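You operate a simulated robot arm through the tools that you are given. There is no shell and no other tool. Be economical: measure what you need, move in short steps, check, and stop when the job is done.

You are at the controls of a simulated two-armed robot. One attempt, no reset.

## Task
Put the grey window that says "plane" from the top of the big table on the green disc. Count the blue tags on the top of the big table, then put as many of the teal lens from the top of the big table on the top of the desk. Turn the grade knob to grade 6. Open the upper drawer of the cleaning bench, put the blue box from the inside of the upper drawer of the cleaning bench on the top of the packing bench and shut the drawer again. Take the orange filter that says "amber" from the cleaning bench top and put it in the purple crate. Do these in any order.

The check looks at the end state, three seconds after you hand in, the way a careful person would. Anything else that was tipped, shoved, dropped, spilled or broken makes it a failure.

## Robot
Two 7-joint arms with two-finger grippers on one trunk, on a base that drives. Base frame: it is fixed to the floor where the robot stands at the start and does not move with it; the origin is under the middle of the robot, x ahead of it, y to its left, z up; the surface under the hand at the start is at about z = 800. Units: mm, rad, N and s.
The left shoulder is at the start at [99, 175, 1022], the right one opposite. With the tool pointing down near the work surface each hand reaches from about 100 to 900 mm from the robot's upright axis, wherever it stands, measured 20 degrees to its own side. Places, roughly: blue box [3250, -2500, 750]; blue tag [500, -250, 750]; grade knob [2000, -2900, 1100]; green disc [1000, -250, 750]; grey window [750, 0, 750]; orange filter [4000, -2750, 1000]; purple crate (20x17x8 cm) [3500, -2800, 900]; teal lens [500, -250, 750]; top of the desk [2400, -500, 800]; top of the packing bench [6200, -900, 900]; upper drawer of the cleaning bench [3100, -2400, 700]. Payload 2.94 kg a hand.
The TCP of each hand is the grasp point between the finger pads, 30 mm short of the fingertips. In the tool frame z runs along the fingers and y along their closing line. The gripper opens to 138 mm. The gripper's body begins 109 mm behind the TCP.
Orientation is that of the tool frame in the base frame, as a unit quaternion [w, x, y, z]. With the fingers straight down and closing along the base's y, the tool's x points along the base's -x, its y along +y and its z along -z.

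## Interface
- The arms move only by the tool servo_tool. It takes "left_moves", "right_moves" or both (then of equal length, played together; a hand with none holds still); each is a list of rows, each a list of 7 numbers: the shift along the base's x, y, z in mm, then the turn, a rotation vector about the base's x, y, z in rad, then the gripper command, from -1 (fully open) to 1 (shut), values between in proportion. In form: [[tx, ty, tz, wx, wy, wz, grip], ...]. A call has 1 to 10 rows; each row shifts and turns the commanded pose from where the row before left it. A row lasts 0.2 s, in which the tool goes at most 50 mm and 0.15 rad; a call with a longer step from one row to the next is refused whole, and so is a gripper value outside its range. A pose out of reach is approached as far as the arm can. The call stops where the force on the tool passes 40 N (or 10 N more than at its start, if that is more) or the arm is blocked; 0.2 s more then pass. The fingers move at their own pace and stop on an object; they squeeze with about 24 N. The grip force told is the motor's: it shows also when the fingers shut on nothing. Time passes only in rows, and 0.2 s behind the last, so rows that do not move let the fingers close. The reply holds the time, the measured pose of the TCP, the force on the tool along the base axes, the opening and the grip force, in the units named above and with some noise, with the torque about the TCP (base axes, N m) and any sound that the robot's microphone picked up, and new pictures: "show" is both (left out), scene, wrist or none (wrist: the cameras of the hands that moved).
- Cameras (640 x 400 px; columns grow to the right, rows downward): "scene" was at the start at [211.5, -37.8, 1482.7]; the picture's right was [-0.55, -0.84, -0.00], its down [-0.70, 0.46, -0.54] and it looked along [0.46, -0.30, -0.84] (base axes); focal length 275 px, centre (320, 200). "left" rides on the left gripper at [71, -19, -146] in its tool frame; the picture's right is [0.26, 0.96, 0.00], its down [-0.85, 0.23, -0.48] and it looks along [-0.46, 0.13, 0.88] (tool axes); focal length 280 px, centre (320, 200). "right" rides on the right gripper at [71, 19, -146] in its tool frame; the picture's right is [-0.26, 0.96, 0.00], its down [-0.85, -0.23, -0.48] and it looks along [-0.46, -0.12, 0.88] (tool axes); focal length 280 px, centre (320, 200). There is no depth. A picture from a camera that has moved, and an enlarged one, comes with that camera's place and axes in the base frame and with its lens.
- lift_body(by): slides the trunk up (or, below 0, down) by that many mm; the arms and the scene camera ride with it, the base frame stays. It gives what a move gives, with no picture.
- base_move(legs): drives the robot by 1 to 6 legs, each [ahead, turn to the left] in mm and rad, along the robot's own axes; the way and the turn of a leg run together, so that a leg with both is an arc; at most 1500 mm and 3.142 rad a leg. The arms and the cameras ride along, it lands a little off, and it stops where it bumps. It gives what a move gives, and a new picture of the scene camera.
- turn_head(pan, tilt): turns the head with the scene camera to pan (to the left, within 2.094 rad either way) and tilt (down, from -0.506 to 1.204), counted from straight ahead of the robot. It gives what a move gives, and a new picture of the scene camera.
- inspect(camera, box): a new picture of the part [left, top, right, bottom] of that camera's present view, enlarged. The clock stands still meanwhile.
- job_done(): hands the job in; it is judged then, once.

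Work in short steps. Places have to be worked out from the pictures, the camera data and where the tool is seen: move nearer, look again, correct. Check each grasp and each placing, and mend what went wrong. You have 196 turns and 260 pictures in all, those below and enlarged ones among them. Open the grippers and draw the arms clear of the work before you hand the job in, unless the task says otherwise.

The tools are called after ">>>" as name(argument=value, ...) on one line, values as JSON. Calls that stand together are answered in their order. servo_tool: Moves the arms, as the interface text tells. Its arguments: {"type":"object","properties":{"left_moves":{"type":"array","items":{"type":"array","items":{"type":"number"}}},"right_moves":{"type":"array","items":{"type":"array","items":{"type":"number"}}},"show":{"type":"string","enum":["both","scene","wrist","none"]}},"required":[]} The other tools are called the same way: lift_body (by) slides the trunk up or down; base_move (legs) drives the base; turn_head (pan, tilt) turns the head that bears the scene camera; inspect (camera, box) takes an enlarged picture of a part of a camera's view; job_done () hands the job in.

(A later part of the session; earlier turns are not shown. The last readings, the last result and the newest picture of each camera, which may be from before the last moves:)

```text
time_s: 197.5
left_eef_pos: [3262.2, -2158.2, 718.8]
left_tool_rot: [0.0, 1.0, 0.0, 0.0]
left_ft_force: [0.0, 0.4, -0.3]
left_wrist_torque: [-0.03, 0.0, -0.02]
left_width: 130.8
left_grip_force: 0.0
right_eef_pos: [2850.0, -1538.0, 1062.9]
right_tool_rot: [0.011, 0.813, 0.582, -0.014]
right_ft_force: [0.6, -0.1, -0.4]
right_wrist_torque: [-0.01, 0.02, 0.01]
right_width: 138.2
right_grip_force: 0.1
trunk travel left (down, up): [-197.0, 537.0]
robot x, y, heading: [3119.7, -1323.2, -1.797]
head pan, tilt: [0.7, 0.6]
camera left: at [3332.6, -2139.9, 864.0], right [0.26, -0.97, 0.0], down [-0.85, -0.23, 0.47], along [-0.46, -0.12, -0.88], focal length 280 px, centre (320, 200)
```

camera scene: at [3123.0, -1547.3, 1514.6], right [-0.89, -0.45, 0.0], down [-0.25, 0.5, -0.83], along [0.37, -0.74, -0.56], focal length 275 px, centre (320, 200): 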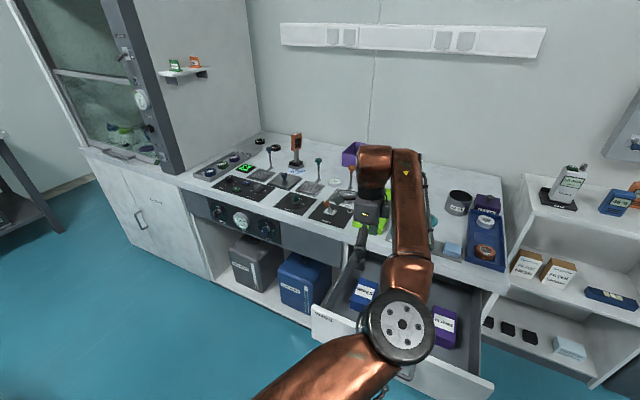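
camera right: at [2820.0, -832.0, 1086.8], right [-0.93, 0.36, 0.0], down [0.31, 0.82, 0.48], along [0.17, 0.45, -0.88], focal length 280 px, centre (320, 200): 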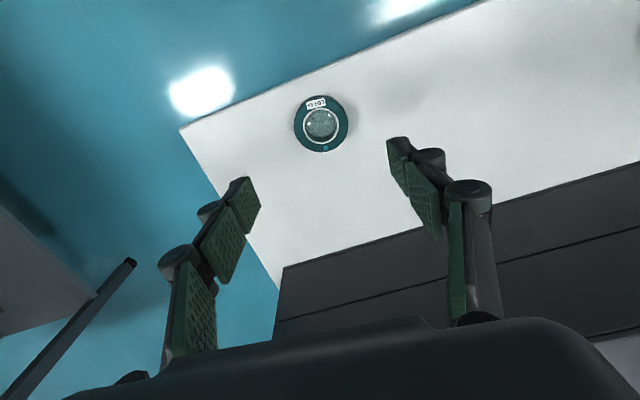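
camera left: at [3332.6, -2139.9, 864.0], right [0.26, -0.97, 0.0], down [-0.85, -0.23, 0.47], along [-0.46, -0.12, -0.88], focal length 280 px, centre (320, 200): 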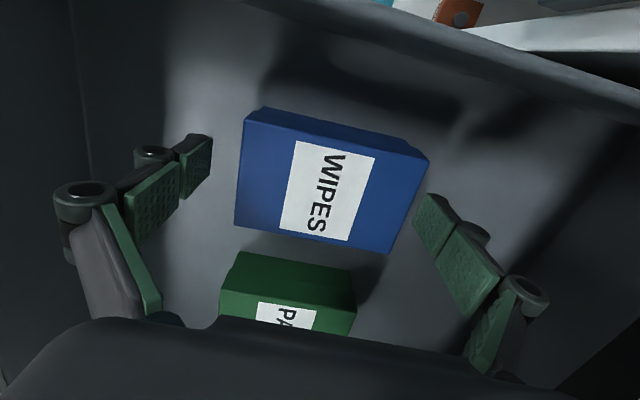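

Descend a further 20 mm with fully open fingers, shift 4 mm.

>>> servo_tool(left_moves=[[0, -4, 0, 0, 0, 0, -1], [0, 0, -8, 0, 0, 0, -1], [0, 0, -7, 0, 0, 0, -1], [0, 0, -7, 0, 0, 0, -1], [0, 0, 0, 0, 0, 0, -1]], show="wrist")

```text
time_s: 198.7
left_eef_pos: [3262.6, -2163.0, 697.2]
left_tool_rot: [-0.001, 1.0, 0.0, 0.001]
left_ft_force: [1.0, -0.3, -0.7]
left_wrist_torque: [-0.01, 0.01, 0.01]
left_width: 138.1
left_grip_force: 0.0
right_eef_pos: [2852.5, -1538.3, 1063.5]
right_tool_rot: [0.01, 0.814, 0.581, -0.014]
right_ft_force: [-0.3, -0.2, -0.4]
right_wrist_torque: [0.01, 0.01, 0.01]
right_width: 138.0
right_grip_force: 0.1
trunk travel left (down, up): [-197.0, 537.0]
robot x, y, heading: [3119.6, -1319.0, -1.808]
head pan, tilt: [0.7, 0.6]
camera left: at [3332.5, -2144.0, 842.6], right [0.26, -0.97, 0.0], down [-0.85, -0.23, 0.47], along [-0.46, -0.12, -0.88], focal length 280 px, centre (320, 200)
```

left: 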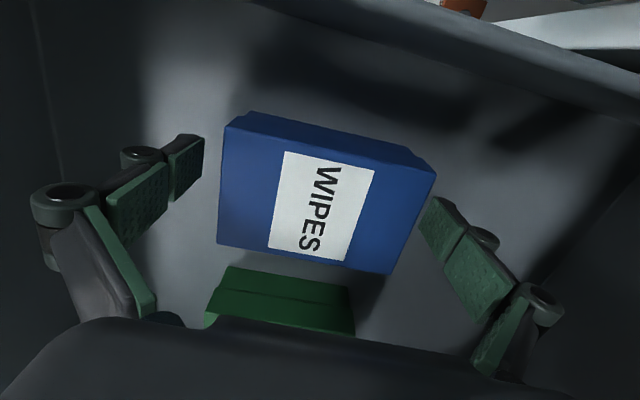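

Fingers straddle the box. Close.

>>> servo_tool(left_moves=[[0, 0, 0, 0, 0, 0, 1], [0, 0, 0, 0, 0, 0, 1], [0, 0, 0, 0, 0, 0, 1], [0, 0, 0, 0, 0, 0, 1], [0, 0, 0, 0, 0, 0, 1]], show="wrist")

```text
time_s: 199.9
left_eef_pos: [3263.3, -2163.4, 695.9]
left_tool_rot: [-0.001, 1.0, 0.0, 0.002]
left_ft_force: [0.2, -0.9, 2.3]
left_wrist_torque: [-0.08, 0.04, 0.07]
left_width: 105.1
left_grip_force: 24.0
right_eef_pos: [2851.5, -1538.3, 1063.8]
right_tool_rot: [0.01, 0.813, 0.581, -0.014]
right_ft_force: [-0.5, -0.2, 0.8]
right_wrist_torque: [-0.04, 0.0, -0.02]
right_width: 138.0
right_grip_force: 0.1
trunk travel left (down, up): [-197.0, 537.0]
robot x, y, heading: [3120.6, -1319.5, -1.806]
head pan, tilt: [0.7, 0.6]
camera left: at [3332.6, -2143.9, 842.9], right [0.26, -0.97, 0.0], down [-0.85, -0.23, 0.47], along [-0.46, -0.12, -0.88], focal length 280 px, centre (320, 200)
```

left: 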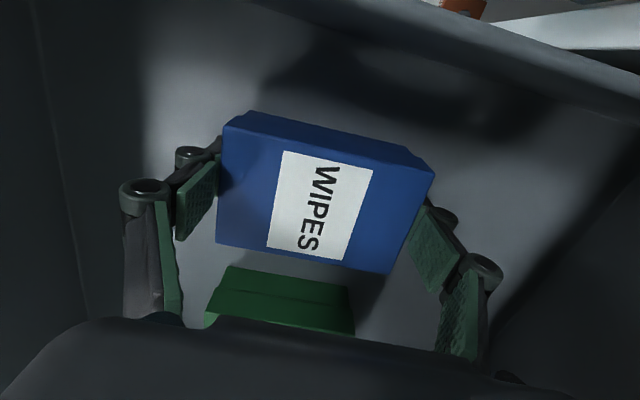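

Gripped (105 mm). Lift straight up.

>>> servo_tool(left_moves=[[0, 0, 15, 0, 0, 0, 1], [0, 0, 30, 0, 0, 0, 1], [0, 0, 40, 0, 0, 0, 1], [0, 0, 45, 0, 0, 0, 1], [0, 0, 45, 0, 0, 0, 1], [0, 0, 45, 0, 0, 0, 1], [0, 0, 45, 0, 0, 0, 1], [0, 0, 45, 0, 0, 0, 1]], show="both")

```text
time_s: 201.7
left_eef_pos: [3262.9, -2161.2, 1012.1]
left_tool_rot: [0.0, 1.0, -0.001, 0.0]
left_ft_force: [-0.4, -0.1, -1.7]
left_wrist_torque: [-0.03, 0.0, -0.02]
left_width: 104.9
left_grip_force: 24.5
right_eef_pos: [2851.7, -1536.9, 1064.2]
right_tool_rot: [0.012, 0.813, 0.581, -0.014]
right_ft_force: [-0.3, -0.4, -0.8]
right_wrist_torque: [-0.07, 0.01, 0.02]
right_width: 137.9
right_grip_force: 0.2
trunk travel left (down, up): [-197.0, 537.0]
robot x, y, heading: [3120.2, -1320.0, -1.803]
head pan, tilt: [0.7, 0.6]
camera scene: at [3123.3, -1547.1, 1514.7], right [-0.89, -0.45, 0.0], down [-0.25, 0.5, -0.83], along [0.37, -0.74, -0.56], focal length 275 px, centre (320, 200)
camera left: at [3332.2, -2141.6, 1157.3], right [0.26, -0.97, 0.0], down [-0.85, -0.23, 0.47], along [-0.46, -0.12, -0.88], focal length 280 px, centre (320, 200)
```

scene: 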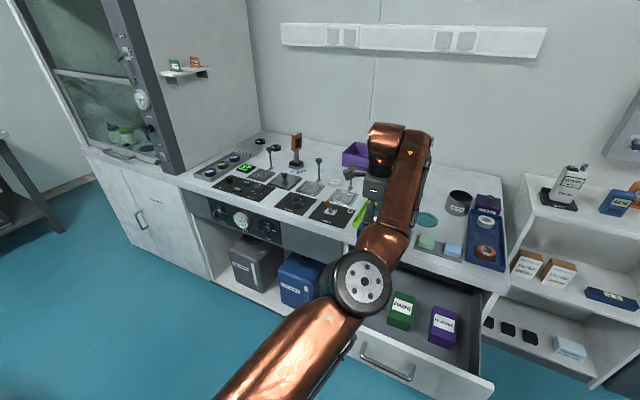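
left: 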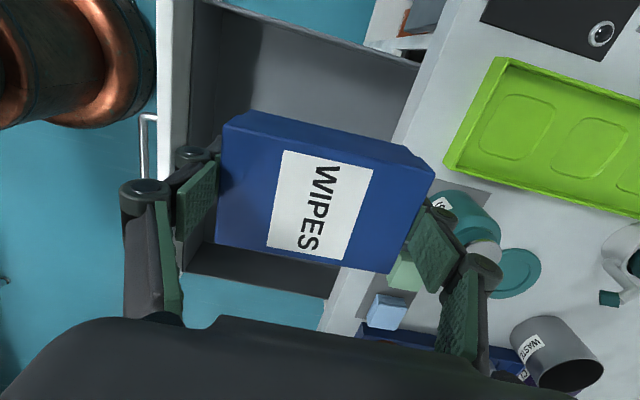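

Blue box lifted. Now shut the drawer with the right hand: extend forward first, fingers closed.

>>> servo_tool(right_moves=[[10, -40, 0, 0, 0, 0, 1], [10, -40, 0, 0, 0, 0, 1], [10, -40, 0, 0, 0, 0, 1], [10, -40, 0, 0, 0, 0, 1], [10, -30, -10, -0.14, 0, 0, 1], [10, -20, -20, -0.14, 0, 0, 1], [10, -10, -20, -0.14, 0, 0, 1], [10, 0, -20, -0.14, 0, 0, 1], [10, 0, -20, -0.14, 0, 0, 1], [10, 0, -20, -0.14, 0, 0, 1]], show="scene")

```text
time_s: 203.9
left_eef_pos: [3263.8, -2161.8, 1009.5]
left_tool_rot: [-0.001, 1.0, 0.0, 0.001]
left_ft_force: [1.1, 0.2, -1.5]
left_wrist_torque: [-0.02, 0.01, 0.02]
left_width: 104.7
left_grip_force: 24.0
right_eef_pos: [2923.9, -1764.3, 971.6]
right_tool_rot: [0.342, 0.739, 0.524, -0.25]
right_ft_force: [0.5, 0.9, 0.8]
right_wrist_torque: [0.01, 0.05, -0.06]
right_width: 0.1
right_grip_force: 24.4
right hand out of reach, approached as far as the arm can: row 10
trunk travel left (down, up): [-197.0, 537.0]
robot x, y, heading: [3119.3, -1324.0, -1.809]
head pan, tilt: [0.7, 0.6]
camera scene: at [3123.4, -1548.3, 1514.3], right [-0.89, -0.45, 0.0], down [-0.25, 0.5, -0.82], along [0.37, -0.74, -0.57], focal length 275 px, centre (320, 200)
```

scene: 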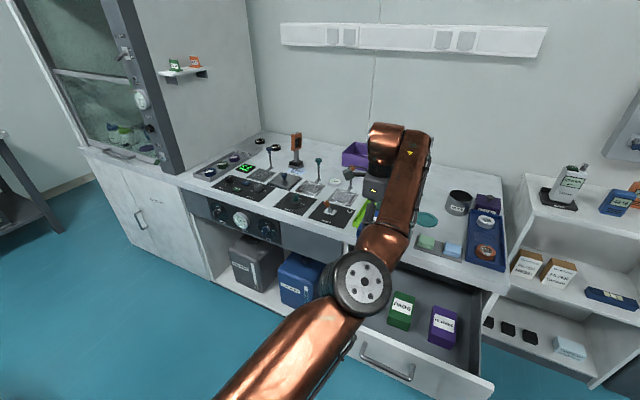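

Pitched ~50° forward, which is adequate for pushing. Move to in front of the drawer face at x≈3005.

>>> servo_tool(right_moves=[[15, -10, -35, 0, 0, 0, 1], [15, -10, -35, 0, 0, 0, 1], [15, -15, -35, 0, 0, 0, 1], [15, -20, -35, 0, 0, 0, 1], [15, -25, -30, 0, 0, 0, 1], [10, -30, -12, 0, 0, 0, 1], [0, -20, 0, 0, 0, 0, 1]], show="wrist")

>>> turn_head(pan=0.1, tilt=0.9)

```text
time_s: 205.5
left_eef_pos: [3263.2, -2158.7, 1014.3]
left_tool_rot: [0.002, 1.0, 0.0, 0.0]
left_ft_force: [0.4, -0.1, -1.2]
left_wrist_torque: [-0.04, -0.04, 0.02]
left_width: 104.8
left_grip_force: 23.5
right_eef_pos: [2899.3, -1806.0, 877.0]
right_tool_rot: [0.344, 0.737, 0.526, -0.25]
right_ft_force: [0.0, -0.5, 0.3]
right_wrist_torque: [-0.03, 0.03, 0.01]
right_width: 0.1
right_grip_force: 24.3
right hand out of reach, approached as far as the arm can: row 1, 2, 3, 4, 5, 6, 7
trunk travel left (down, up): [-197.0, 537.0]
robot x, y, heading: [3118.0, -1319.3, -1.801]
head pan, tilt: [0.7, 0.6]
camera right: at [2942.0, -1653.0, 922.9], right [0.83, -0.36, 0.43], down [-0.49, -0.1, 0.87], along [-0.27, -0.93, -0.26], focal length 280 px, centre (320, 200)
```

right: 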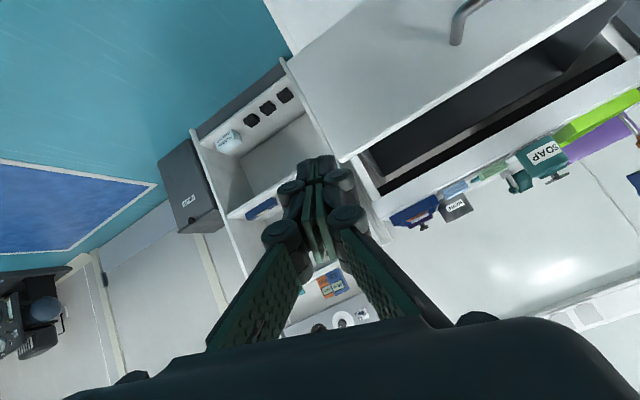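

```text
time_s: 206.5
left_eef_pos: [3263.3, -2161.3, 1008.2]
left_tool_rot: [-0.002, 1.0, 0.0, 0.001]
left_ft_force: [-0.8, 0.0, -0.6]
left_wrist_torque: [0.01, -0.02, -0.02]
left_width: 104.4
left_grip_force: 23.9
right_eef_pos: [2899.4, -1808.7, 874.4]
right_tool_rot: [0.342, 0.738, 0.526, -0.249]
right_ft_force: [-0.6, 0.0, 0.2]
right_wrist_torque: [0.01, 0.0, 0.01]
right_width: 0.0
right_grip_force: 24.1
trunk travel left (down, up): [-197.0, 537.0]
robot x, y, heading: [3120.7, -1322.4, -1.799]
head pan, tilt: [0.099, 0.901]
camera scene: at [3073.4, -1544.4, 1489.6], right [-0.99, 0.13, 0.0], down [0.1, 0.78, -0.62], along [-0.08, -0.62, -0.78], focal length 275 px, centre (320, 200)
```

scene: 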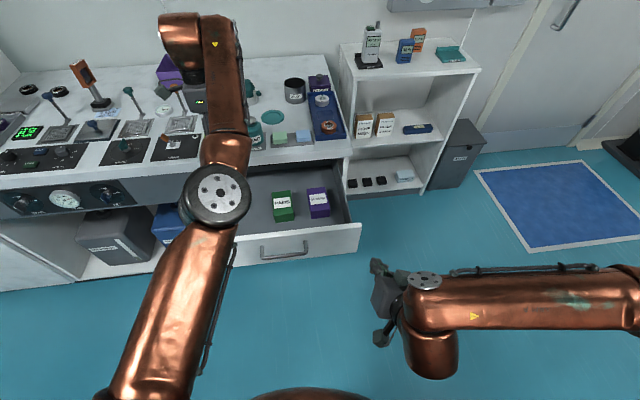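

The right arm can't cross inward here. I'll deliver the box first and shut the drawer with the left hand afterwards (I return here for the filter anyway). Retract both arms.

>>> servo_tool(left_moves=[[0, 35, 5, 0, 0, 0, 1], [0, 35, 5, 0, 0, 0, 1], [0, 35, 5, 0, 0, 0, 1], [0, 35, 5, 0, 0, 0, 1], [0, 35, 5, 0, 0, 0, 1], [0, 35, 5, 0, 0, 0, 1], [0, 35, 0, 0, 0, 0, 1], [0, 35, 0, 0, 0, 0, 1]], right_moves=[[-5, 20, 25, 0.1, 0, 0, 0], [-5, 20, 25, 0.1, 0, 0, 0], [-5, 20, 25, 0.1, 0, 0, 0], [-5, 20, 25, 0.1, 0, 0, 0], [-5, 20, 25, 0.1, 0, 0, 0], [-5, 20, 25, 0.1, 0, 0, 0], [-5, 20, 25, 0.1, 0, 0, 0], [-5, 20, 15, 0.1, 0, 0, 0]], show="scene")

```text
time_s: 208.3
left_eef_pos: [3265.7, -1882.6, 1036.3]
left_tool_rot: [-0.002, 1.0, 0.0, 0.001]
left_ft_force: [-0.3, 0.6, -2.0]
left_wrist_torque: [0.02, 0.01, -0.04]
left_width: 104.9
left_grip_force: 24.1
right_eef_pos: [2857.7, -1648.7, 1064.6]
right_tool_rot: [0.026, 0.813, 0.581, -0.024]
right_ft_force: [0.2, 0.0, 0.5]
right_wrist_torque: [-0.05, 0.0, -0.02]
right_width: 69.1
right_grip_force: 0.0
trunk travel left (down, up): [-197.0, 537.0]
robot x, y, heading: [3121.6, -1321.3, -1.801]
head pan, tilt: [0.099, 0.901]
camera scene: at [3072.7, -1543.6, 1489.7], right [-0.99, 0.13, 0.0], down [0.1, 0.78, -0.62], along [-0.08, -0.62, -0.78], focal length 275 px, centre (320, 200)
```

scene: 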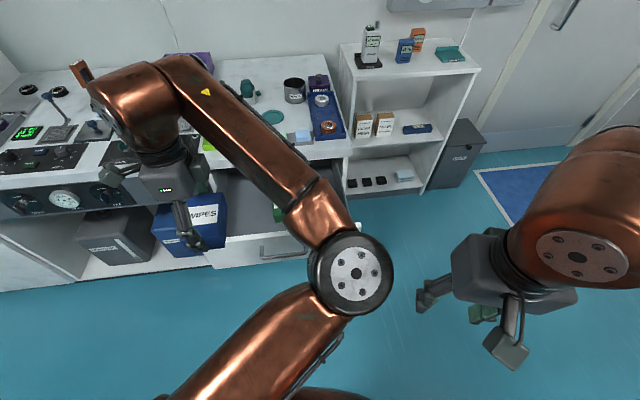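

Turn left toward +x in steps.

>>> base_move(legs=[[0, 0.25], [0, 0.25], [0, 0.25], [0, 0.25], [0, 0.25], [0, 0.25]])

>>> turn_head(pan=0, tilt=0.45)

```text
time_s: 213.9
left_eef_pos: [3691.5, -1211.2, 1036.1]
left_tool_rot: [-0.002, 0.73, 0.684, 0.0]
left_ft_force: [0.6, 0.7, -1.0]
left_wrist_torque: [-0.02, 0.06, 0.0]
left_width: 104.6
left_grip_force: 24.3
right_eef_pos: [3429.5, -1602.5, 1065.6]
right_tool_rot: [0.037, 0.196, 0.98, -0.001]
right_ft_force: [0.8, 0.0, -0.3]
right_wrist_torque: [-0.05, 0.02, -0.02]
right_width: 68.9
right_grip_force: 0.1
trunk travel left (down, up): [-197.0, 537.0]
robot x, y, heading: [3121.2, -1324.4, -0.3]
head pan, tilt: [0.099, 0.901]
camera scene: at [3340.0, -1379.4, 1489.4], right [-0.2, -0.98, 0.0], down [-0.77, 0.15, -0.62], along [0.61, -0.12, -0.78], focal length 275 px, centre (320, 200)
```

scene: 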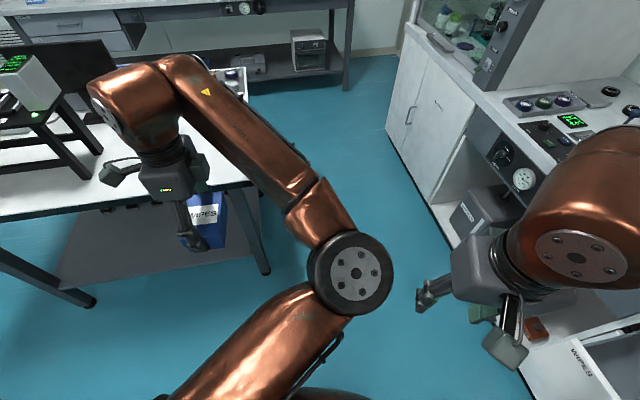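

```text
time_s: 214.8
left_eef_pos: [3690.7, -1212.3, 1035.8]
left_tool_rot: [-0.002, 0.73, 0.684, 0.0]
left_ft_force: [-0.4, 0.1, -0.7]
left_wrist_torque: [0.01, 0.0, -0.02]
left_width: 104.4
left_grip_force: 23.6
right_eef_pos: [3429.2, -1603.1, 1064.9]
right_tool_rot: [0.037, 0.195, 0.98, -0.001]
right_ft_force: [0.0, -0.2, 0.5]
right_wrist_torque: [0.01, -0.02, 0.0]
right_width: 69.1
right_grip_force: 0.2
trunk travel left (down, up): [-197.0, 537.0]
robot x, y, heading: [3121.1, -1322.2, -0.299]
head pan, tilt: [0.0, 0.45]
camera scene: at [3353.2, -1392.3, 1527.7], right [-0.29, -0.96, 0.0], down [-0.42, 0.13, -0.9], along [0.86, -0.26, -0.44], focal length 275 px, centre (320, 200)
```

scene: 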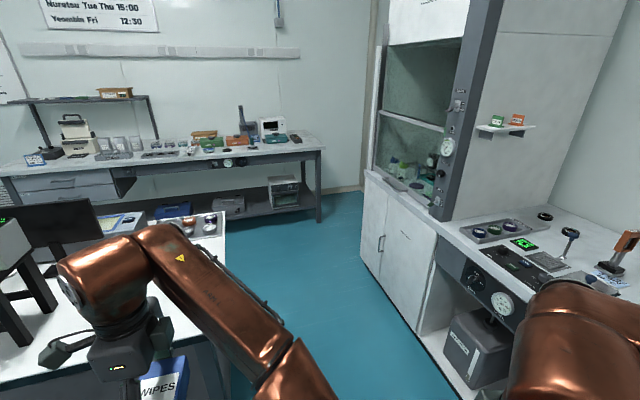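

Drive diagonally to y≈-1590, straighten, then proceed to x≈5250.

>>> base_move(legs=[[880, 0], [0, 0.15], [0, 0.15]])

>>> base_move(legs=[[1250, 0]])

```text
time_s: 220.7
left_eef_pos: [4466.3, -1297.3, 1035.8]
left_tool_rot: [-0.001, 0.617, 0.787, 0.0]
left_ft_force: [0.4, -0.1, -2.0]
left_wrist_torque: [-0.03, 0.01, -0.03]
left_width: 104.3
left_grip_force: 24.2
right_eef_pos: [4335.6, -1748.4, 1064.5]
right_tool_rot: [0.038, 0.044, 0.998, 0.006]
right_ft_force: [-0.4, -0.5, -0.2]
right_wrist_torque: [-0.01, 0.03, 0.0]
right_width: 68.9
right_grip_force: 0.0
trunk travel left (down, up): [-197.0, 537.0]
robot x, y, heading: [3952.0, -1576.3, 0.011]
head pan, tilt: [0.0, 0.45]
camera scene: at [4198.9, -1570.5, 1527.8], right [0.01, -1.0, 0.0], down [-0.44, 0.0, -0.9], along [0.9, 0.01, -0.44], focal length 275 px, centre (320, 200)
```

scene: 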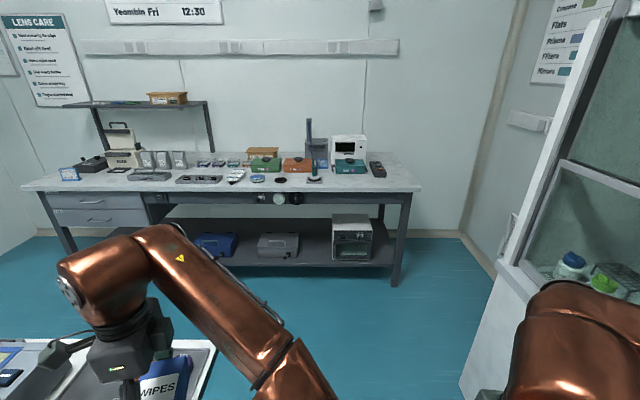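

```text
time_s: 227.0
left_eef_pos: [5733.4, -1319.7, 1036.2]
left_tool_rot: [-0.002, 0.628, 0.778, 0.0]
left_ft_force: [-0.3, -0.1, -0.9]
left_wrist_torque: [0.01, 0.01, -0.01]
left_width: 104.6
left_grip_force: 24.0
right_eef_pos: [5590.7, -1766.2, 1065.1]
right_tool_rot: [0.038, 0.059, 0.998, 0.005]
right_ft_force: [0.1, 0.1, 0.3]
right_wrist_torque: [-0.03, 0.01, -0.02]
right_width: 69.0
right_grip_force: 0.1
trunk travel left (down, up): [-197.0, 537.0]
robot x, y, heading: [5214.7, -1584.7, -0.015]
head pan, tilt: [0.0, 0.45]
camera scene: at [5459.4, -1585.3, 1527.7], right [-0.02, -1.0, 0.0], down [-0.44, 0.01, -0.9], along [0.9, -0.02, -0.44], focal length 275 px, centre (320, 200)
```

scene: 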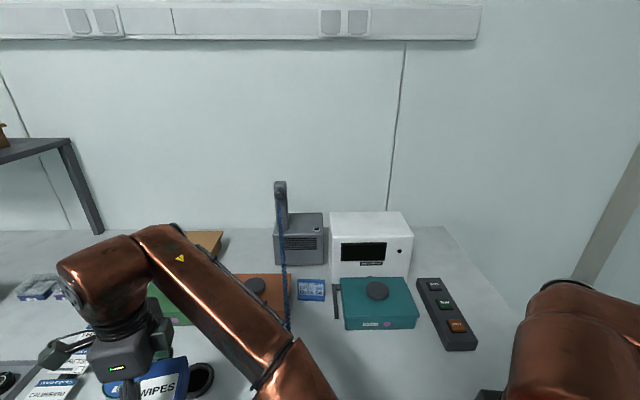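

Look down at the bench to find a free spot.

>>> turn_head(pan=0.15, tilt=0.85)

>>> turn_head(pan=0.8, tilt=0.6)

```text
time_s: 227.9
left_eef_pos: [5734.4, -1319.7, 1036.7]
left_tool_rot: [-0.002, 0.628, 0.778, -0.001]
left_ft_force: [-0.5, -0.5, -2.2]
left_wrist_torque: [-0.04, 0.0, 0.01]
left_width: 104.5
left_grip_force: 24.3
right_eef_pos: [5589.9, -1767.3, 1064.7]
right_tool_rot: [0.038, 0.057, 0.998, 0.005]
right_ft_force: [0.0, -0.2, 1.0]
right_wrist_torque: [0.02, -0.01, -0.01]
right_width: 69.2
right_grip_force: 0.0
trunk travel left (down, up): [-197.0, 537.0]
robot x, y, heading: [5215.7, -1580.4, -0.017]
head pan, tilt: [0.15, 0.85]
camera scene: at [5444.7, -1573.3, 1493.4], right [0.13, -0.99, 0.0], down [-0.74, -0.1, -0.66], along [0.65, 0.09, -0.75], focal length 275 px, centre (320, 200)
```

scene: 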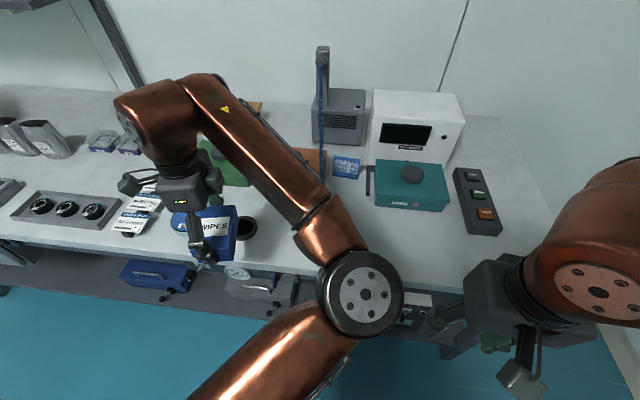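

```text
time_s: 228.9
left_eef_pos: [5734.2, -1319.6, 1036.6]
left_tool_rot: [-0.002, 0.628, 0.778, 0.0]
left_ft_force: [-0.5, 0.1, -0.2]
left_wrist_torque: [0.0, 0.01, 0.02]
left_width: 104.5
left_grip_force: 24.3
right_eef_pos: [5590.5, -1765.6, 1064.3]
right_tool_rot: [0.037, 0.058, 0.998, 0.005]
right_ft_force: [-0.2, -0.3, -0.6]
right_wrist_torque: [0.02, 0.0, 0.01]
right_width: 69.2
right_grip_force: 0.2
trunk travel left (down, up): [-197.0, 537.0]
robot x, y, heading: [5211.9, -1579.7, -0.02]
head pan, tilt: [0.799, 0.6]
camera scene: at [5430.0, -1521.4, 1514.3], right [0.7, -0.71, 0.0], down [-0.4, -0.4, -0.82], along [0.59, 0.58, -0.57], focal length 275 px, centre (320, 200)
```

scene: 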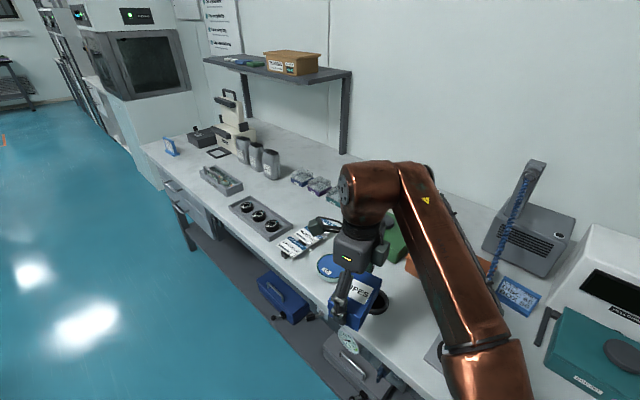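

Free strip at front right: x 5745–5955, y≈-1500…-1830. Turn the base right ~0.55 to bring the hand over it.

>>> base_move(legs=[[0, -0.18], [0, -0.18], [0, -0.18]])

>>> turn_head(pan=0.4, tilt=0.9)

>>> inspect(camera="left", box=[0, 0, 640, 400])

```text
time_s: 231.4
left_eef_pos: [5793.0, -1626.3, 1036.3]
left_tool_rot: [-0.002, 0.814, 0.581, 0.001]
left_ft_force: [-0.4, -0.5, -1.1]
left_wrist_torque: [0.0, -0.02, 0.02]
left_width: 104.3
left_grip_force: 23.8
right_eef_pos: [5438.8, -1933.7, 1064.8]
right_tool_rot: [0.037, 0.324, 0.945, -0.005]
right_ft_force: [-1.0, -0.2, 0.1]
right_wrist_torque: [0.01, -0.04, -0.01]
right_width: 69.2
right_grip_force: 0.0
trunk travel left (down, up): [-197.0, 537.0]
robot x, y, heading: [5216.3, -1579.4, -0.563]
head pan, tilt: [0.799, 0.6]
camera scene: at [5428.6, -1642.2, 1514.3], right [0.23, -0.97, 0.0], down [-0.55, -0.13, -0.83], along [0.8, 0.19, -0.56], focal length 275 px, centre (320, 200)
```

scene: 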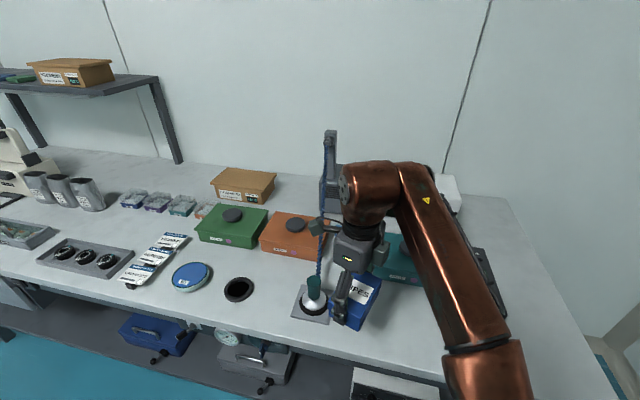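

```text
time_s: 232.3
left_eef_pos: [5794.6, -1626.8, 1036.6]
left_tool_rot: [-0.002, 0.814, 0.581, 0.0]
left_ft_force: [-0.4, 0.1, -1.0]
left_wrist_torque: [-0.02, 0.0, -0.01]
left_width: 104.2
left_grip_force: 24.2
right_eef_pos: [5440.7, -1934.6, 1065.4]
right_tool_rot: [0.037, 0.324, 0.945, -0.006]
right_ft_force: [-0.2, 0.0, -0.4]
right_wrist_torque: [0.0, -0.03, -0.01]
right_width: 69.2
right_grip_force: 0.1
trunk travel left (down, up): [-197.0, 537.0]
robot x, y, heading: [5216.1, -1580.2, -0.562]
head pan, tilt: [0.4, 0.901]
camera scene: at [5417.7, -1674.8, 1489.5], right [-0.16, -0.99, 0.0], down [-0.77, 0.13, -0.62], along [0.61, -0.1, -0.78], focal length 275 px, centre (320, 200)
```

scene: 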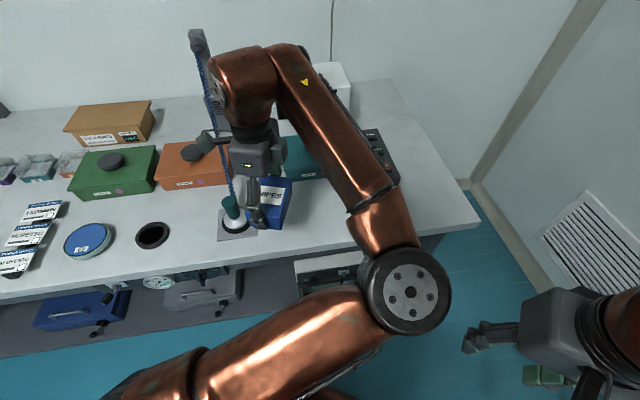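

```text
1.00 times, centred on (320, 200) of left (not enlarged: the box is as wide or as high as the picture)
camera zoom: at [5798.3, -1553.6, 1182.5], right [1.0, -0.07, 0.0], down [-0.06, -0.88, 0.47], along [-0.03, -0.47, -0.88], focal length 280 px, centre (320, 200)
```

zoom: 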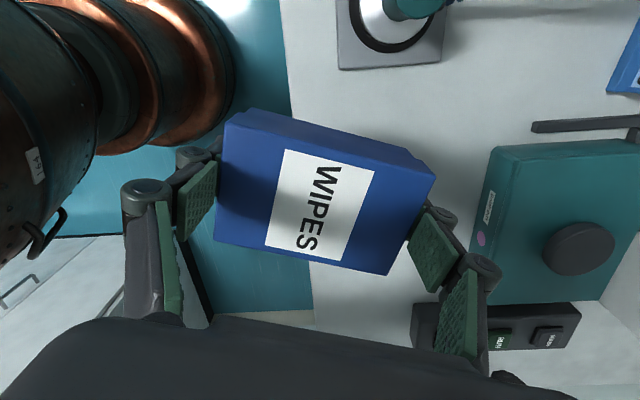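

Target free spot ≈[5870,-1720]. Move there and lower somewhat.

>>> servo_tool(left_moves=[[19, -23, 0, 0, 0, 0, 1], [19, -23, 0, 0, 0, 0, 1], [19, -23, 0, 0, 0, 0, 1], [19, -24, 0, 0, 0, 0, 1], [0, 0, -20, 0, 0, 0, 1], [0, 0, 0, 0, 0, 0, 1]], show="both")

```text
time_s: 233.7
left_eef_pos: [5870.1, -1720.6, 1016.3]
left_tool_rot: [-0.002, 0.814, 0.58, 0.0]
left_ft_force: [-1.1, -0.4, -1.8]
left_wrist_torque: [-0.02, 0.02, 0.01]
left_width: 104.3
left_grip_force: 24.2
right_eef_pos: [5439.0, -1934.5, 1065.7]
right_tool_rot: [0.037, 0.324, 0.945, -0.005]
right_ft_force: [-0.1, 0.2, 0.3]
right_wrist_torque: [0.02, -0.01, -0.03]
right_width: 68.9
right_grip_force: 0.0
trunk travel left (down, up): [-197.0, 537.0]
robot x, y, heading: [5214.1, -1581.1, -0.563]
head pan, tilt: [0.4, 0.901]
camera scene: at [5417.3, -1674.7, 1489.6], right [-0.16, -0.99, 0.0], down [-0.77, 0.13, -0.62], along [0.61, -0.1, -0.78], focal length 275 px, centre (320, 200)
camera left: at [5874.9, -1647.1, 1162.2], right [1.0, -0.07, 0.0], down [-0.06, -0.88, 0.47], along [-0.03, -0.47, -0.88], focal length 280 px, centre (320, 200)
```

scene: 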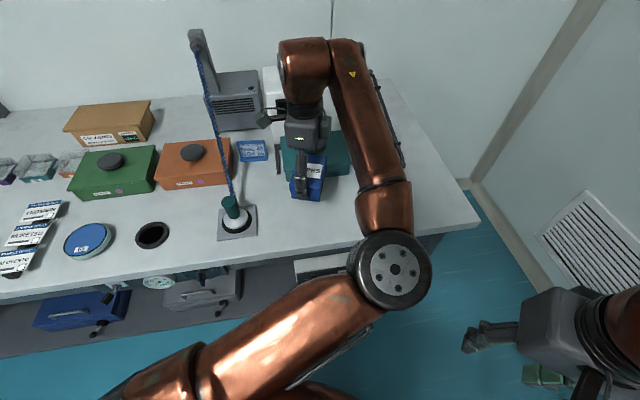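
left: 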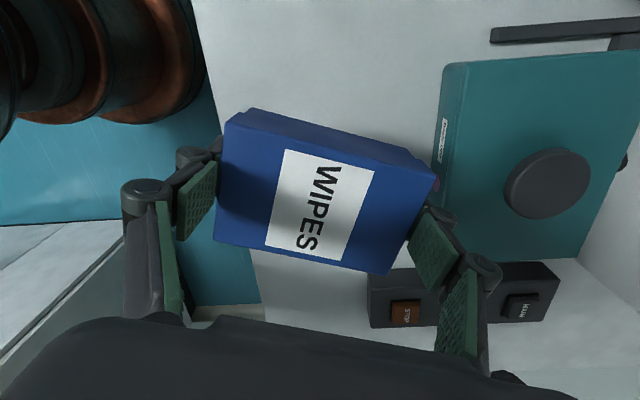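

Landing spot is clear of the teal case and the edge. Descend with care.

>>> servo_tool(left_moves=[[0, 0, -25, 0, 0, 0, 1], [0, 0, -20, 0, 0, 0, 1], [0, 0, -10, 0, 0, 0, 1], [0, 0, -8, 0, 0, 0, 1], [0, 0, -6, 0, 0, 0, 1], [0, 0, -6, 0, 0, 0, 1], [0, 0, -6, 0, 0, 0, 1], [0, 0, -6, 0, 0, 0, 1]], show="wrist")

```text
time_s: 235.5
left_eef_pos: [5869.9, -1719.6, 928.9]
left_tool_rot: [-0.002, 0.814, 0.581, -0.001]
left_ft_force: [0.4, -0.4, -0.5]
left_wrist_torque: [0.0, -0.01, -0.01]
left_width: 104.5
left_grip_force: 23.9
right_eef_pos: [5439.7, -1934.9, 1065.0]
right_tool_rot: [0.037, 0.324, 0.945, -0.005]
right_ft_force: [0.1, 0.4, -1.8]
right_wrist_torque: [-0.01, 0.01, 0.01]
right_width: 69.1
right_grip_force: 0.1
trunk travel left (down, up): [-197.0, 537.0]
robot x, y, heading: [5216.3, -1582.6, -0.563]
head pan, tilt: [0.4, 0.901]
camera left: at [5874.3, -1646.4, 1075.3], right [1.0, -0.07, 0.0], down [-0.06, -0.88, 0.47], along [-0.03, -0.47, -0.88], focal length 280 px, centre (320, 200)
```

left: 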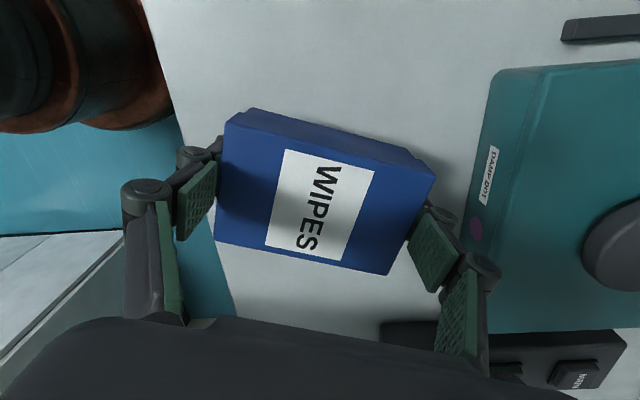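

>>> servo_tool(left_moves=[[0, 0, -6, 0, 0, 0, 1], [0, 0, -6, 0, 0, 0, 1], [0, 0, -6, 0, 0, 0, 1], [0, 0, -5, 0, 0, 0, 1], [0, 0, -5, 0, 0, 0, 1], [0, 0, -5, 0, 0, 0, 1], [0, 0, -5, 0, 0, 0, 1], [0, 0, -5, 0, 0, 0, 1], [0, 0, -5, 0, 0, 0, 1], [0, 0, 0, 0, 0, 0, 1]], show="wrist")

```text
time_s: 237.7
left_eef_pos: [5871.0, -1719.5, 883.7]
left_tool_rot: [-0.004, 0.815, 0.58, -0.001]
left_ft_force: [0.8, -1.0, 18.2]
left_wrist_torque: [-0.04, -0.03, 0.08]
left_width: 104.6
left_grip_force: 23.9
right_eef_pos: [5438.9, -1933.8, 1066.2]
right_tool_rot: [0.037, 0.324, 0.945, -0.004]
right_ft_force: [0.3, -0.1, 0.6]
right_wrist_torque: [0.02, 0.01, 0.0]
right_width: 69.1
right_grip_force: 0.0
trunk travel left (down, up): [-197.0, 537.0]
robot x, y, heading: [5212.7, -1582.9, -0.563]
head pan, tilt: [0.4, 0.901]
camera left: at [5875.4, -1646.2, 1029.0], right [1.0, -0.07, 0.0], down [-0.06, -0.88, 0.47], along [-0.04, -0.47, -0.88], focal length 280 px, centre (320, 200)
```

left: 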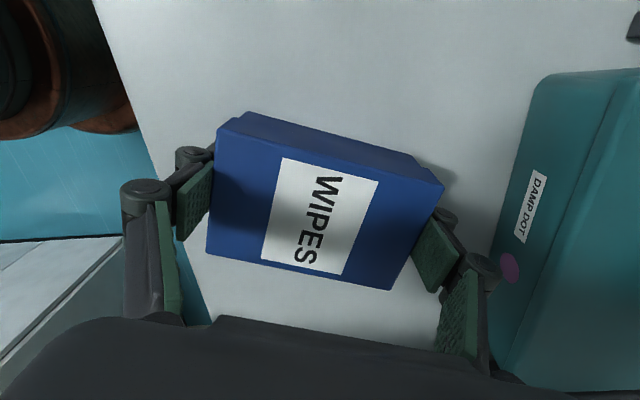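

Box rests on the bench (18 N). Open modestly and rise.

>>> servo_tool(left_moves=[[0, 0, 1, 0, 0, 0, -0.72], [0, 0, 0, 0, 0, 0, -0.72], [0, 0, 0, 0, 0, 0, -0.72], [0, 0, 10, 0, 0, 0, -0.72], [0, 0, 25, 0, 0, 0, -0.72], [0, 0, 40, 0, 0, 0, -0.72], [0, 0, 45, 0, 0, 0, -0.72], [0, 0, 45, 0, 0, 0, -0.72]], show="wrist")

```text
time_s: 239.5
left_eef_pos: [5869.0, -1715.4, 1048.0]
left_tool_rot: [-0.002, 0.814, 0.58, -0.001]
left_ft_force: [0.5, -0.1, 0.6]
left_wrist_torque: [-0.02, -0.01, 0.01]
left_width: 118.8
left_grip_force: 0.0
right_eef_pos: [5439.4, -1933.6, 1064.7]
right_tool_rot: [0.037, 0.325, 0.945, -0.006]
right_ft_force: [-0.8, 1.1, 0.3]
right_wrist_torque: [-0.01, -0.03, 0.02]
right_width: 68.8
right_grip_force: 0.0
trunk travel left (down, up): [-197.0, 537.0]
robot x, y, heading: [5216.2, -1582.2, -0.561]
head pan, tilt: [0.4, 0.901]
camera left: at [5873.6, -1643.1, 1194.2], right [1.0, -0.07, 0.0], down [-0.06, -0.88, 0.47], along [-0.03, -0.47, -0.88], focal length 280 px, centre (320, 200)
```

left: 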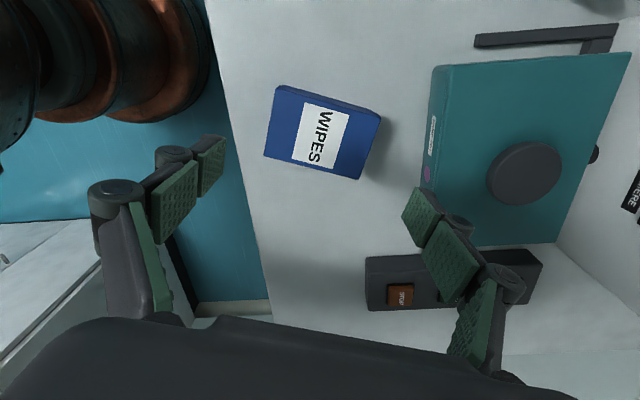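

Blue box delivered. Retract the left hand, turn back to heading 0 and reverse to x≈3900.

>>> servo_tool(left_moves=[[-35, 15, 5, 0, 0, 0, -0.72], [-40, 20, 5, 0, 0, 0, -0.72], [-40, 20, 5, 0, 0, 0, -0.72], [-40, 20, 5, 0, 0, 0, -0.72], [-40, 20, 0, 0, 0, 0, -0.72], [-40, 20, 0, 0, 0, 0, -0.72]], show="none")

>>> base_move(legs=[[0, 0.19], [0, 0.19], [0, 0.18], [-1350, 0]])

>>> turn_head(pan=-1.4, tilt=0.6)

```text
time_s: 240.9
left_eef_pos: [5665.6, -1586.6, 1073.8]
left_tool_rot: [-0.002, 0.814, 0.581, -0.002]
left_ft_force: [0.5, 0.3, 0.0]
left_wrist_torque: [-0.02, -0.02, 0.03]
left_width: 118.5
left_grip_force: 0.1
left hand out of reach, approached as far as the arm can: row 5, 6
right_eef_pos: [5439.7, -1933.5, 1065.0]
right_tool_rot: [0.037, 0.324, 0.945, -0.005]
right_ft_force: [-0.5, 0.0, -0.4]
right_wrist_torque: [-0.04, 0.02, -0.01]
right_width: 68.8
right_grip_force: 0.0
trunk travel left (down, up): [-197.0, 537.0]
robot x, y, heading: [5213.4, -1580.7, -0.558]
head pan, tilt: [0.4, 0.901]
```

```text
time_s: 249.8
left_eef_pos: [4255.6, -1338.4, 1074.9]
left_tool_rot: [-0.002, 0.627, 0.779, -0.001]
left_ft_force: [0.5, 0.8, 0.5]
left_wrist_torque: [0.04, -0.02, -0.01]
left_width: 118.7
left_grip_force: 0.2
right_eef_pos: [4241.5, -1752.9, 1065.6]
right_tool_rot: [0.037, 0.058, 0.998, 0.005]
right_ft_force: [-0.3, 0.8, -0.3]
right_wrist_torque: [-0.02, -0.03, -0.02]
right_width: 69.2
right_grip_force: 0.1
trunk travel left (down, up): [-197.0, 537.0]
robot x, y, heading: [3866.4, -1566.6, -0.015]
head pan, tilt: [0.4, 0.901]
camera scene: at [4088.3, -1541.5, 1489.6], right [0.37, -0.93, 0.0], down [-0.73, -0.29, -0.62], along [0.58, 0.23, -0.78], focal length 275 px, centre (320, 200)
```

scene: 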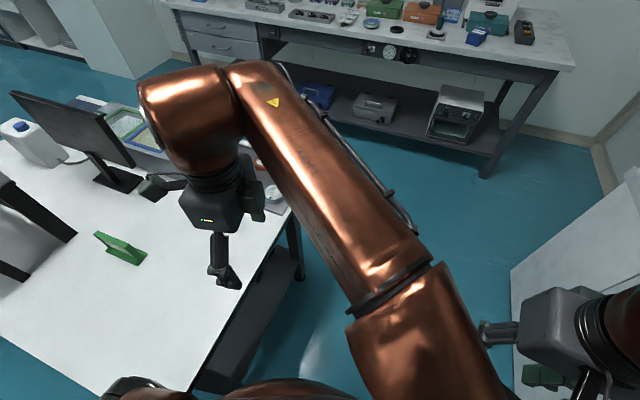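

```text
time_s: 251.6
left_eef_pos: [4254.9, -1337.8, 1074.7]
left_tool_rot: [-0.001, 0.627, 0.779, -0.002]
left_ft_force: [0.3, 0.1, -0.5]
left_wrist_torque: [-0.02, -0.01, -0.01]
left_width: 118.6
left_grip_force: 0.0
right_eef_pos: [4241.7, -1753.3, 1064.7]
right_tool_rot: [0.038, 0.057, 0.998, 0.004]
right_ft_force: [-0.6, -0.3, -0.4]
right_wrist_torque: [0.0, -0.01, 0.01]
right_width: 68.8
right_grip_force: 0.0
trunk travel left (down, up): [-197.0, 537.0]
robot x, y, heading: [3865.1, -1571.8, -0.019]
head pan, tilt: [-1.4, 0.6]
camera scene: at [4032.2, -1657.0, 1514.3], right [-0.99, -0.15, 0.0], down [-0.09, 0.56, -0.82], along [0.13, -0.82, -0.57], focal length 275 px, centre (320, 200)
```

scene: 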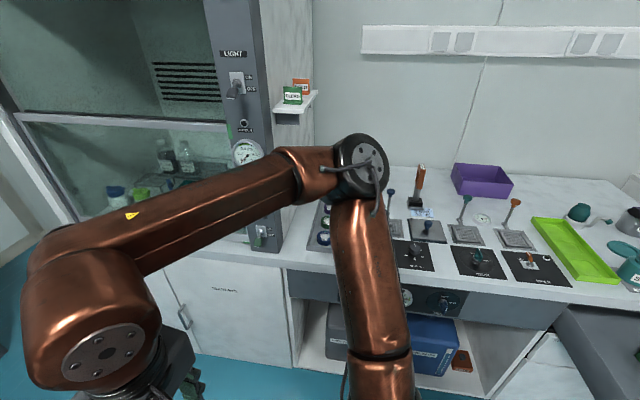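

Turn to face the bench here.

>>> base_move(legs=[[0, -0.3], [0, -0.3], [0, -0.3], [0, -0.3], [0, -0.35]])

>>> turn_head(pan=0.0, tilt=0.65)

>>> inspect(camera="scene", box=[180, 80, 500, 280])

```text
time_s: 257.0
left_eef_pos: [4100.7, -1953.1, 1074.6]
left_tool_rot: [-0.002, 0.993, 0.116, 0.0]
left_ft_force: [-0.1, 0.1, -0.3]
left_wrist_torque: [0.0, -0.05, 0.02]
left_width: 118.9
left_grip_force: 0.2
right_eef_pos: [3687.1, -1946.5, 1064.8]
right_tool_rot: [0.03, 0.741, 0.67, -0.022]
right_ft_force: [0.4, 0.0, -0.1]
right_wrist_torque: [-0.02, -0.01, -0.02]
right_width: 68.9
right_grip_force: 0.1
trunk travel left (down, up): [-197.0, 537.0]
robot x, y, heading: [3864.2, -1567.3, -1.571]
head pan, tilt: [-1.4, 0.6]
camera scene: at [3777.0, -1734.5, 1514.3], right [-0.17, 0.99, 0.0], down [0.56, 0.1, -0.82], along [-0.81, -0.14, -0.57], focal length 275 px, centre (320, 200)
```

scene: 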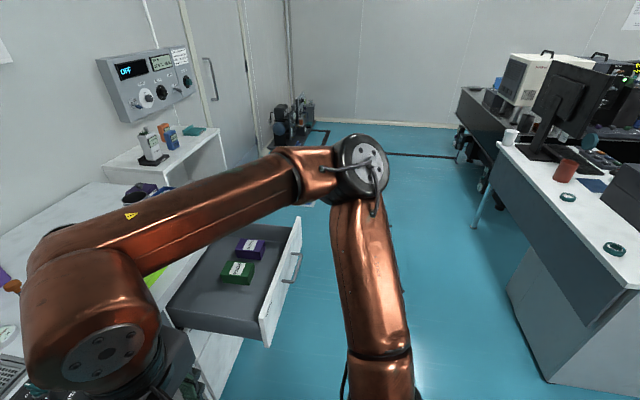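

```text
time_s: 258.5
left_eef_pos: [4100.0, -1953.2, 1075.0]
left_tool_rot: [-0.003, 0.993, 0.116, 0.0]
left_ft_force: [0.6, -0.8, -0.8]
left_wrist_torque: [-0.03, -0.03, 0.0]
left_width: 118.5
left_grip_force: 0.0
right_eef_pos: [3685.9, -1946.5, 1064.2]
right_tool_rot: [0.029, 0.742, 0.67, -0.022]
right_ft_force: [0.0, -0.3, -0.4]
right_wrist_torque: [-0.02, 0.0, 0.01]
right_width: 68.9
right_grip_force: 0.1
trunk travel left (down, up): [-197.0, 537.0]
robot x, y, heading: [3863.7, -1563.6, -1.572]
head pan, tilt: [0.0, 0.649]
camera scene: at [3864.4, -1806.6, 1510.0], right [-1.0, 0.0, 0.0], down [0.0, 0.6, -0.8], along [0.0, -0.8, -0.6], focal length 275 px, centre (320, 200)
```

scene: 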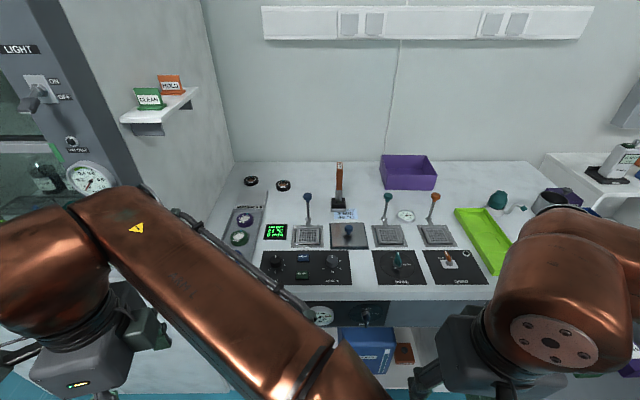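

```text
2.00 times, centred on (340, 180) of scene
camera zoom: at [3864.4, -1806.6, 1510.0], right [-1.0, 0.0, 0.0], down [0.0, 0.6, -0.8], along [0.0, -0.8, -0.6], focal length 550 px, centre (280, 240)
```

zoom: 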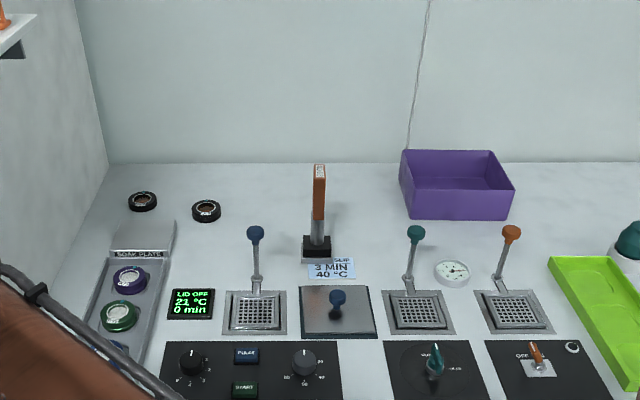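

>>> inspect(camera="scene", box=[235, 160, 315, 210])

>>> inspect(camera="scene", box=[320, 155, 360, 220])

>>> inspect(camera="scene", box=[220, 200, 300, 265])

```text
8.00 times, centred on (275, 185) of scene
camera zoom: at [3864.4, -1806.6, 1510.0], right [-1.0, 0.0, 0.0], down [0.0, 0.6, -0.8], along [0.0, -0.8, -0.6], focal length 2198 px, centre (680, 320)
```

zoom: 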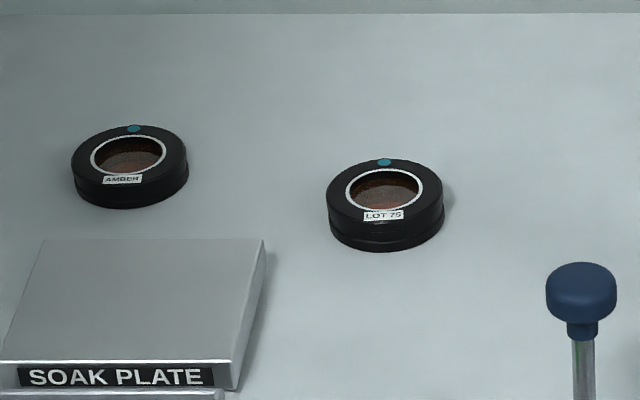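

```text
6.15 times, centred on (340, 188) of scene
camera zoom: at [3864.4, -1806.6, 1510.0], right [-1.0, 0.0, 0.0], down [0.0, 0.6, -0.8], along [0.0, -0.8, -0.6], focal length 1691 px, centre (197, 277)
```

zoom: 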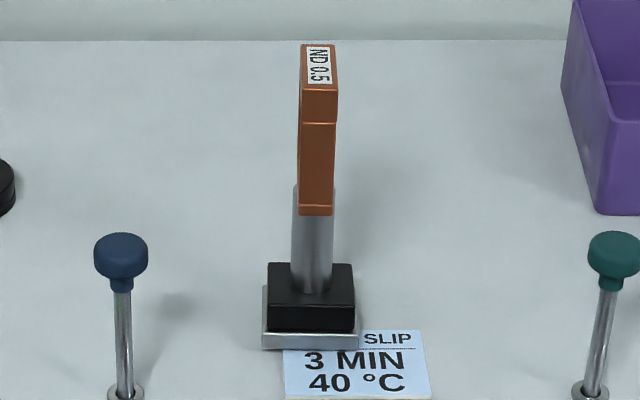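

```text
6.15 times, centred on (260, 232) of scene
camera zoom: at [3864.4, -1806.6, 1510.0], right [-1.0, 0.0, 0.0], down [0.0, 0.6, -0.8], along [0.0, -0.8, -0.6], focal length 1691 px, centre (689, 0)
```

zoom: 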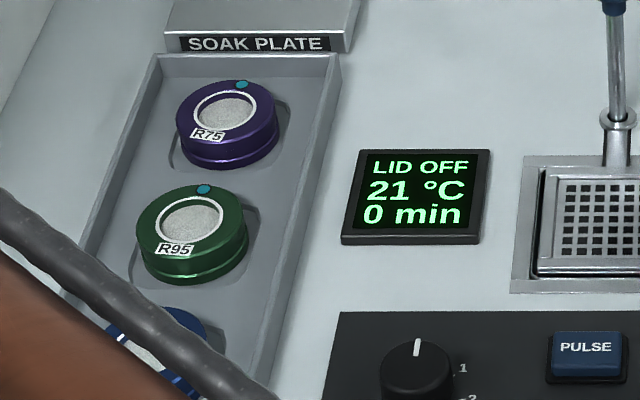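

The black-ringed left one reads "AMBER" (orange glass), at ≈[4157,-2789], top z≈868. Yaw the left hand back to its natural orientation first.

>>> servo_tool(left_moves=[[0, 0, 0, 0, 0, 0.148, -0.72], [0, 0, 0, 0, 0, 0.148, -0.72], [0, 0, 0, 0, 0, 0.148, -0.72], [0, 0, 0, 0, 0, 0.148, -0.72], [0, 0, 0, 0, 0, 0.148, -0.72], [0, 0, 0, 0, 0, 0.148, -0.72], [0, 0, 0, 0, 0, 0.148, -0.72], [0, 0, 0, 0, 0, 0.148, -0.72], [0, 0, 0, 0, 0, 0.148, -0.72]], show="scene")

```text
time_s: 260.5
left_eef_pos: [4100.0, -1952.4, 1073.8]
left_tool_rot: [-0.001, 0.709, 0.706, -0.002]
left_ft_force: [0.1, 0.6, -0.2]
left_wrist_torque: [-0.01, -0.01, 0.03]
left_width: 118.5
left_grip_force: 0.2
right_eef_pos: [3686.0, -1946.8, 1065.4]
right_tool_rot: [0.03, 0.741, 0.67, -0.022]
right_ft_force: [-0.1, 0.4, -0.7]
right_wrist_torque: [0.01, -0.02, -0.02]
right_width: 69.0
right_grip_force: 0.0
trunk travel left (down, up): [-197.0, 537.0]
robot x, y, heading: [3867.9, -1566.8, -1.572]
head pan, tilt: [0.0, 0.649]
camera scene: at [3864.5, -1806.6, 1510.0], right [-1.0, 0.0, 0.0], down [0.0, 0.6, -0.8], along [0.0, -0.8, -0.6], focal length 275 px, centre (320, 200)
```

scene: 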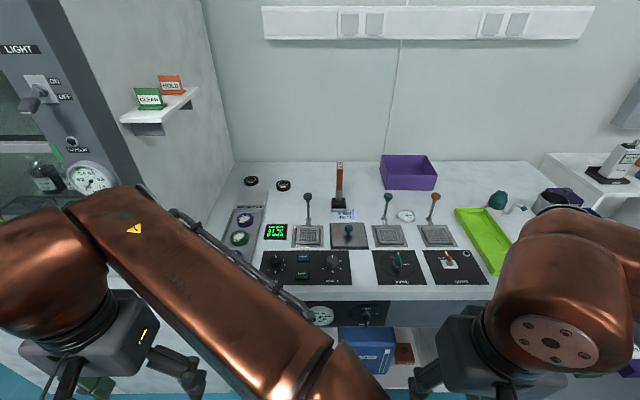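

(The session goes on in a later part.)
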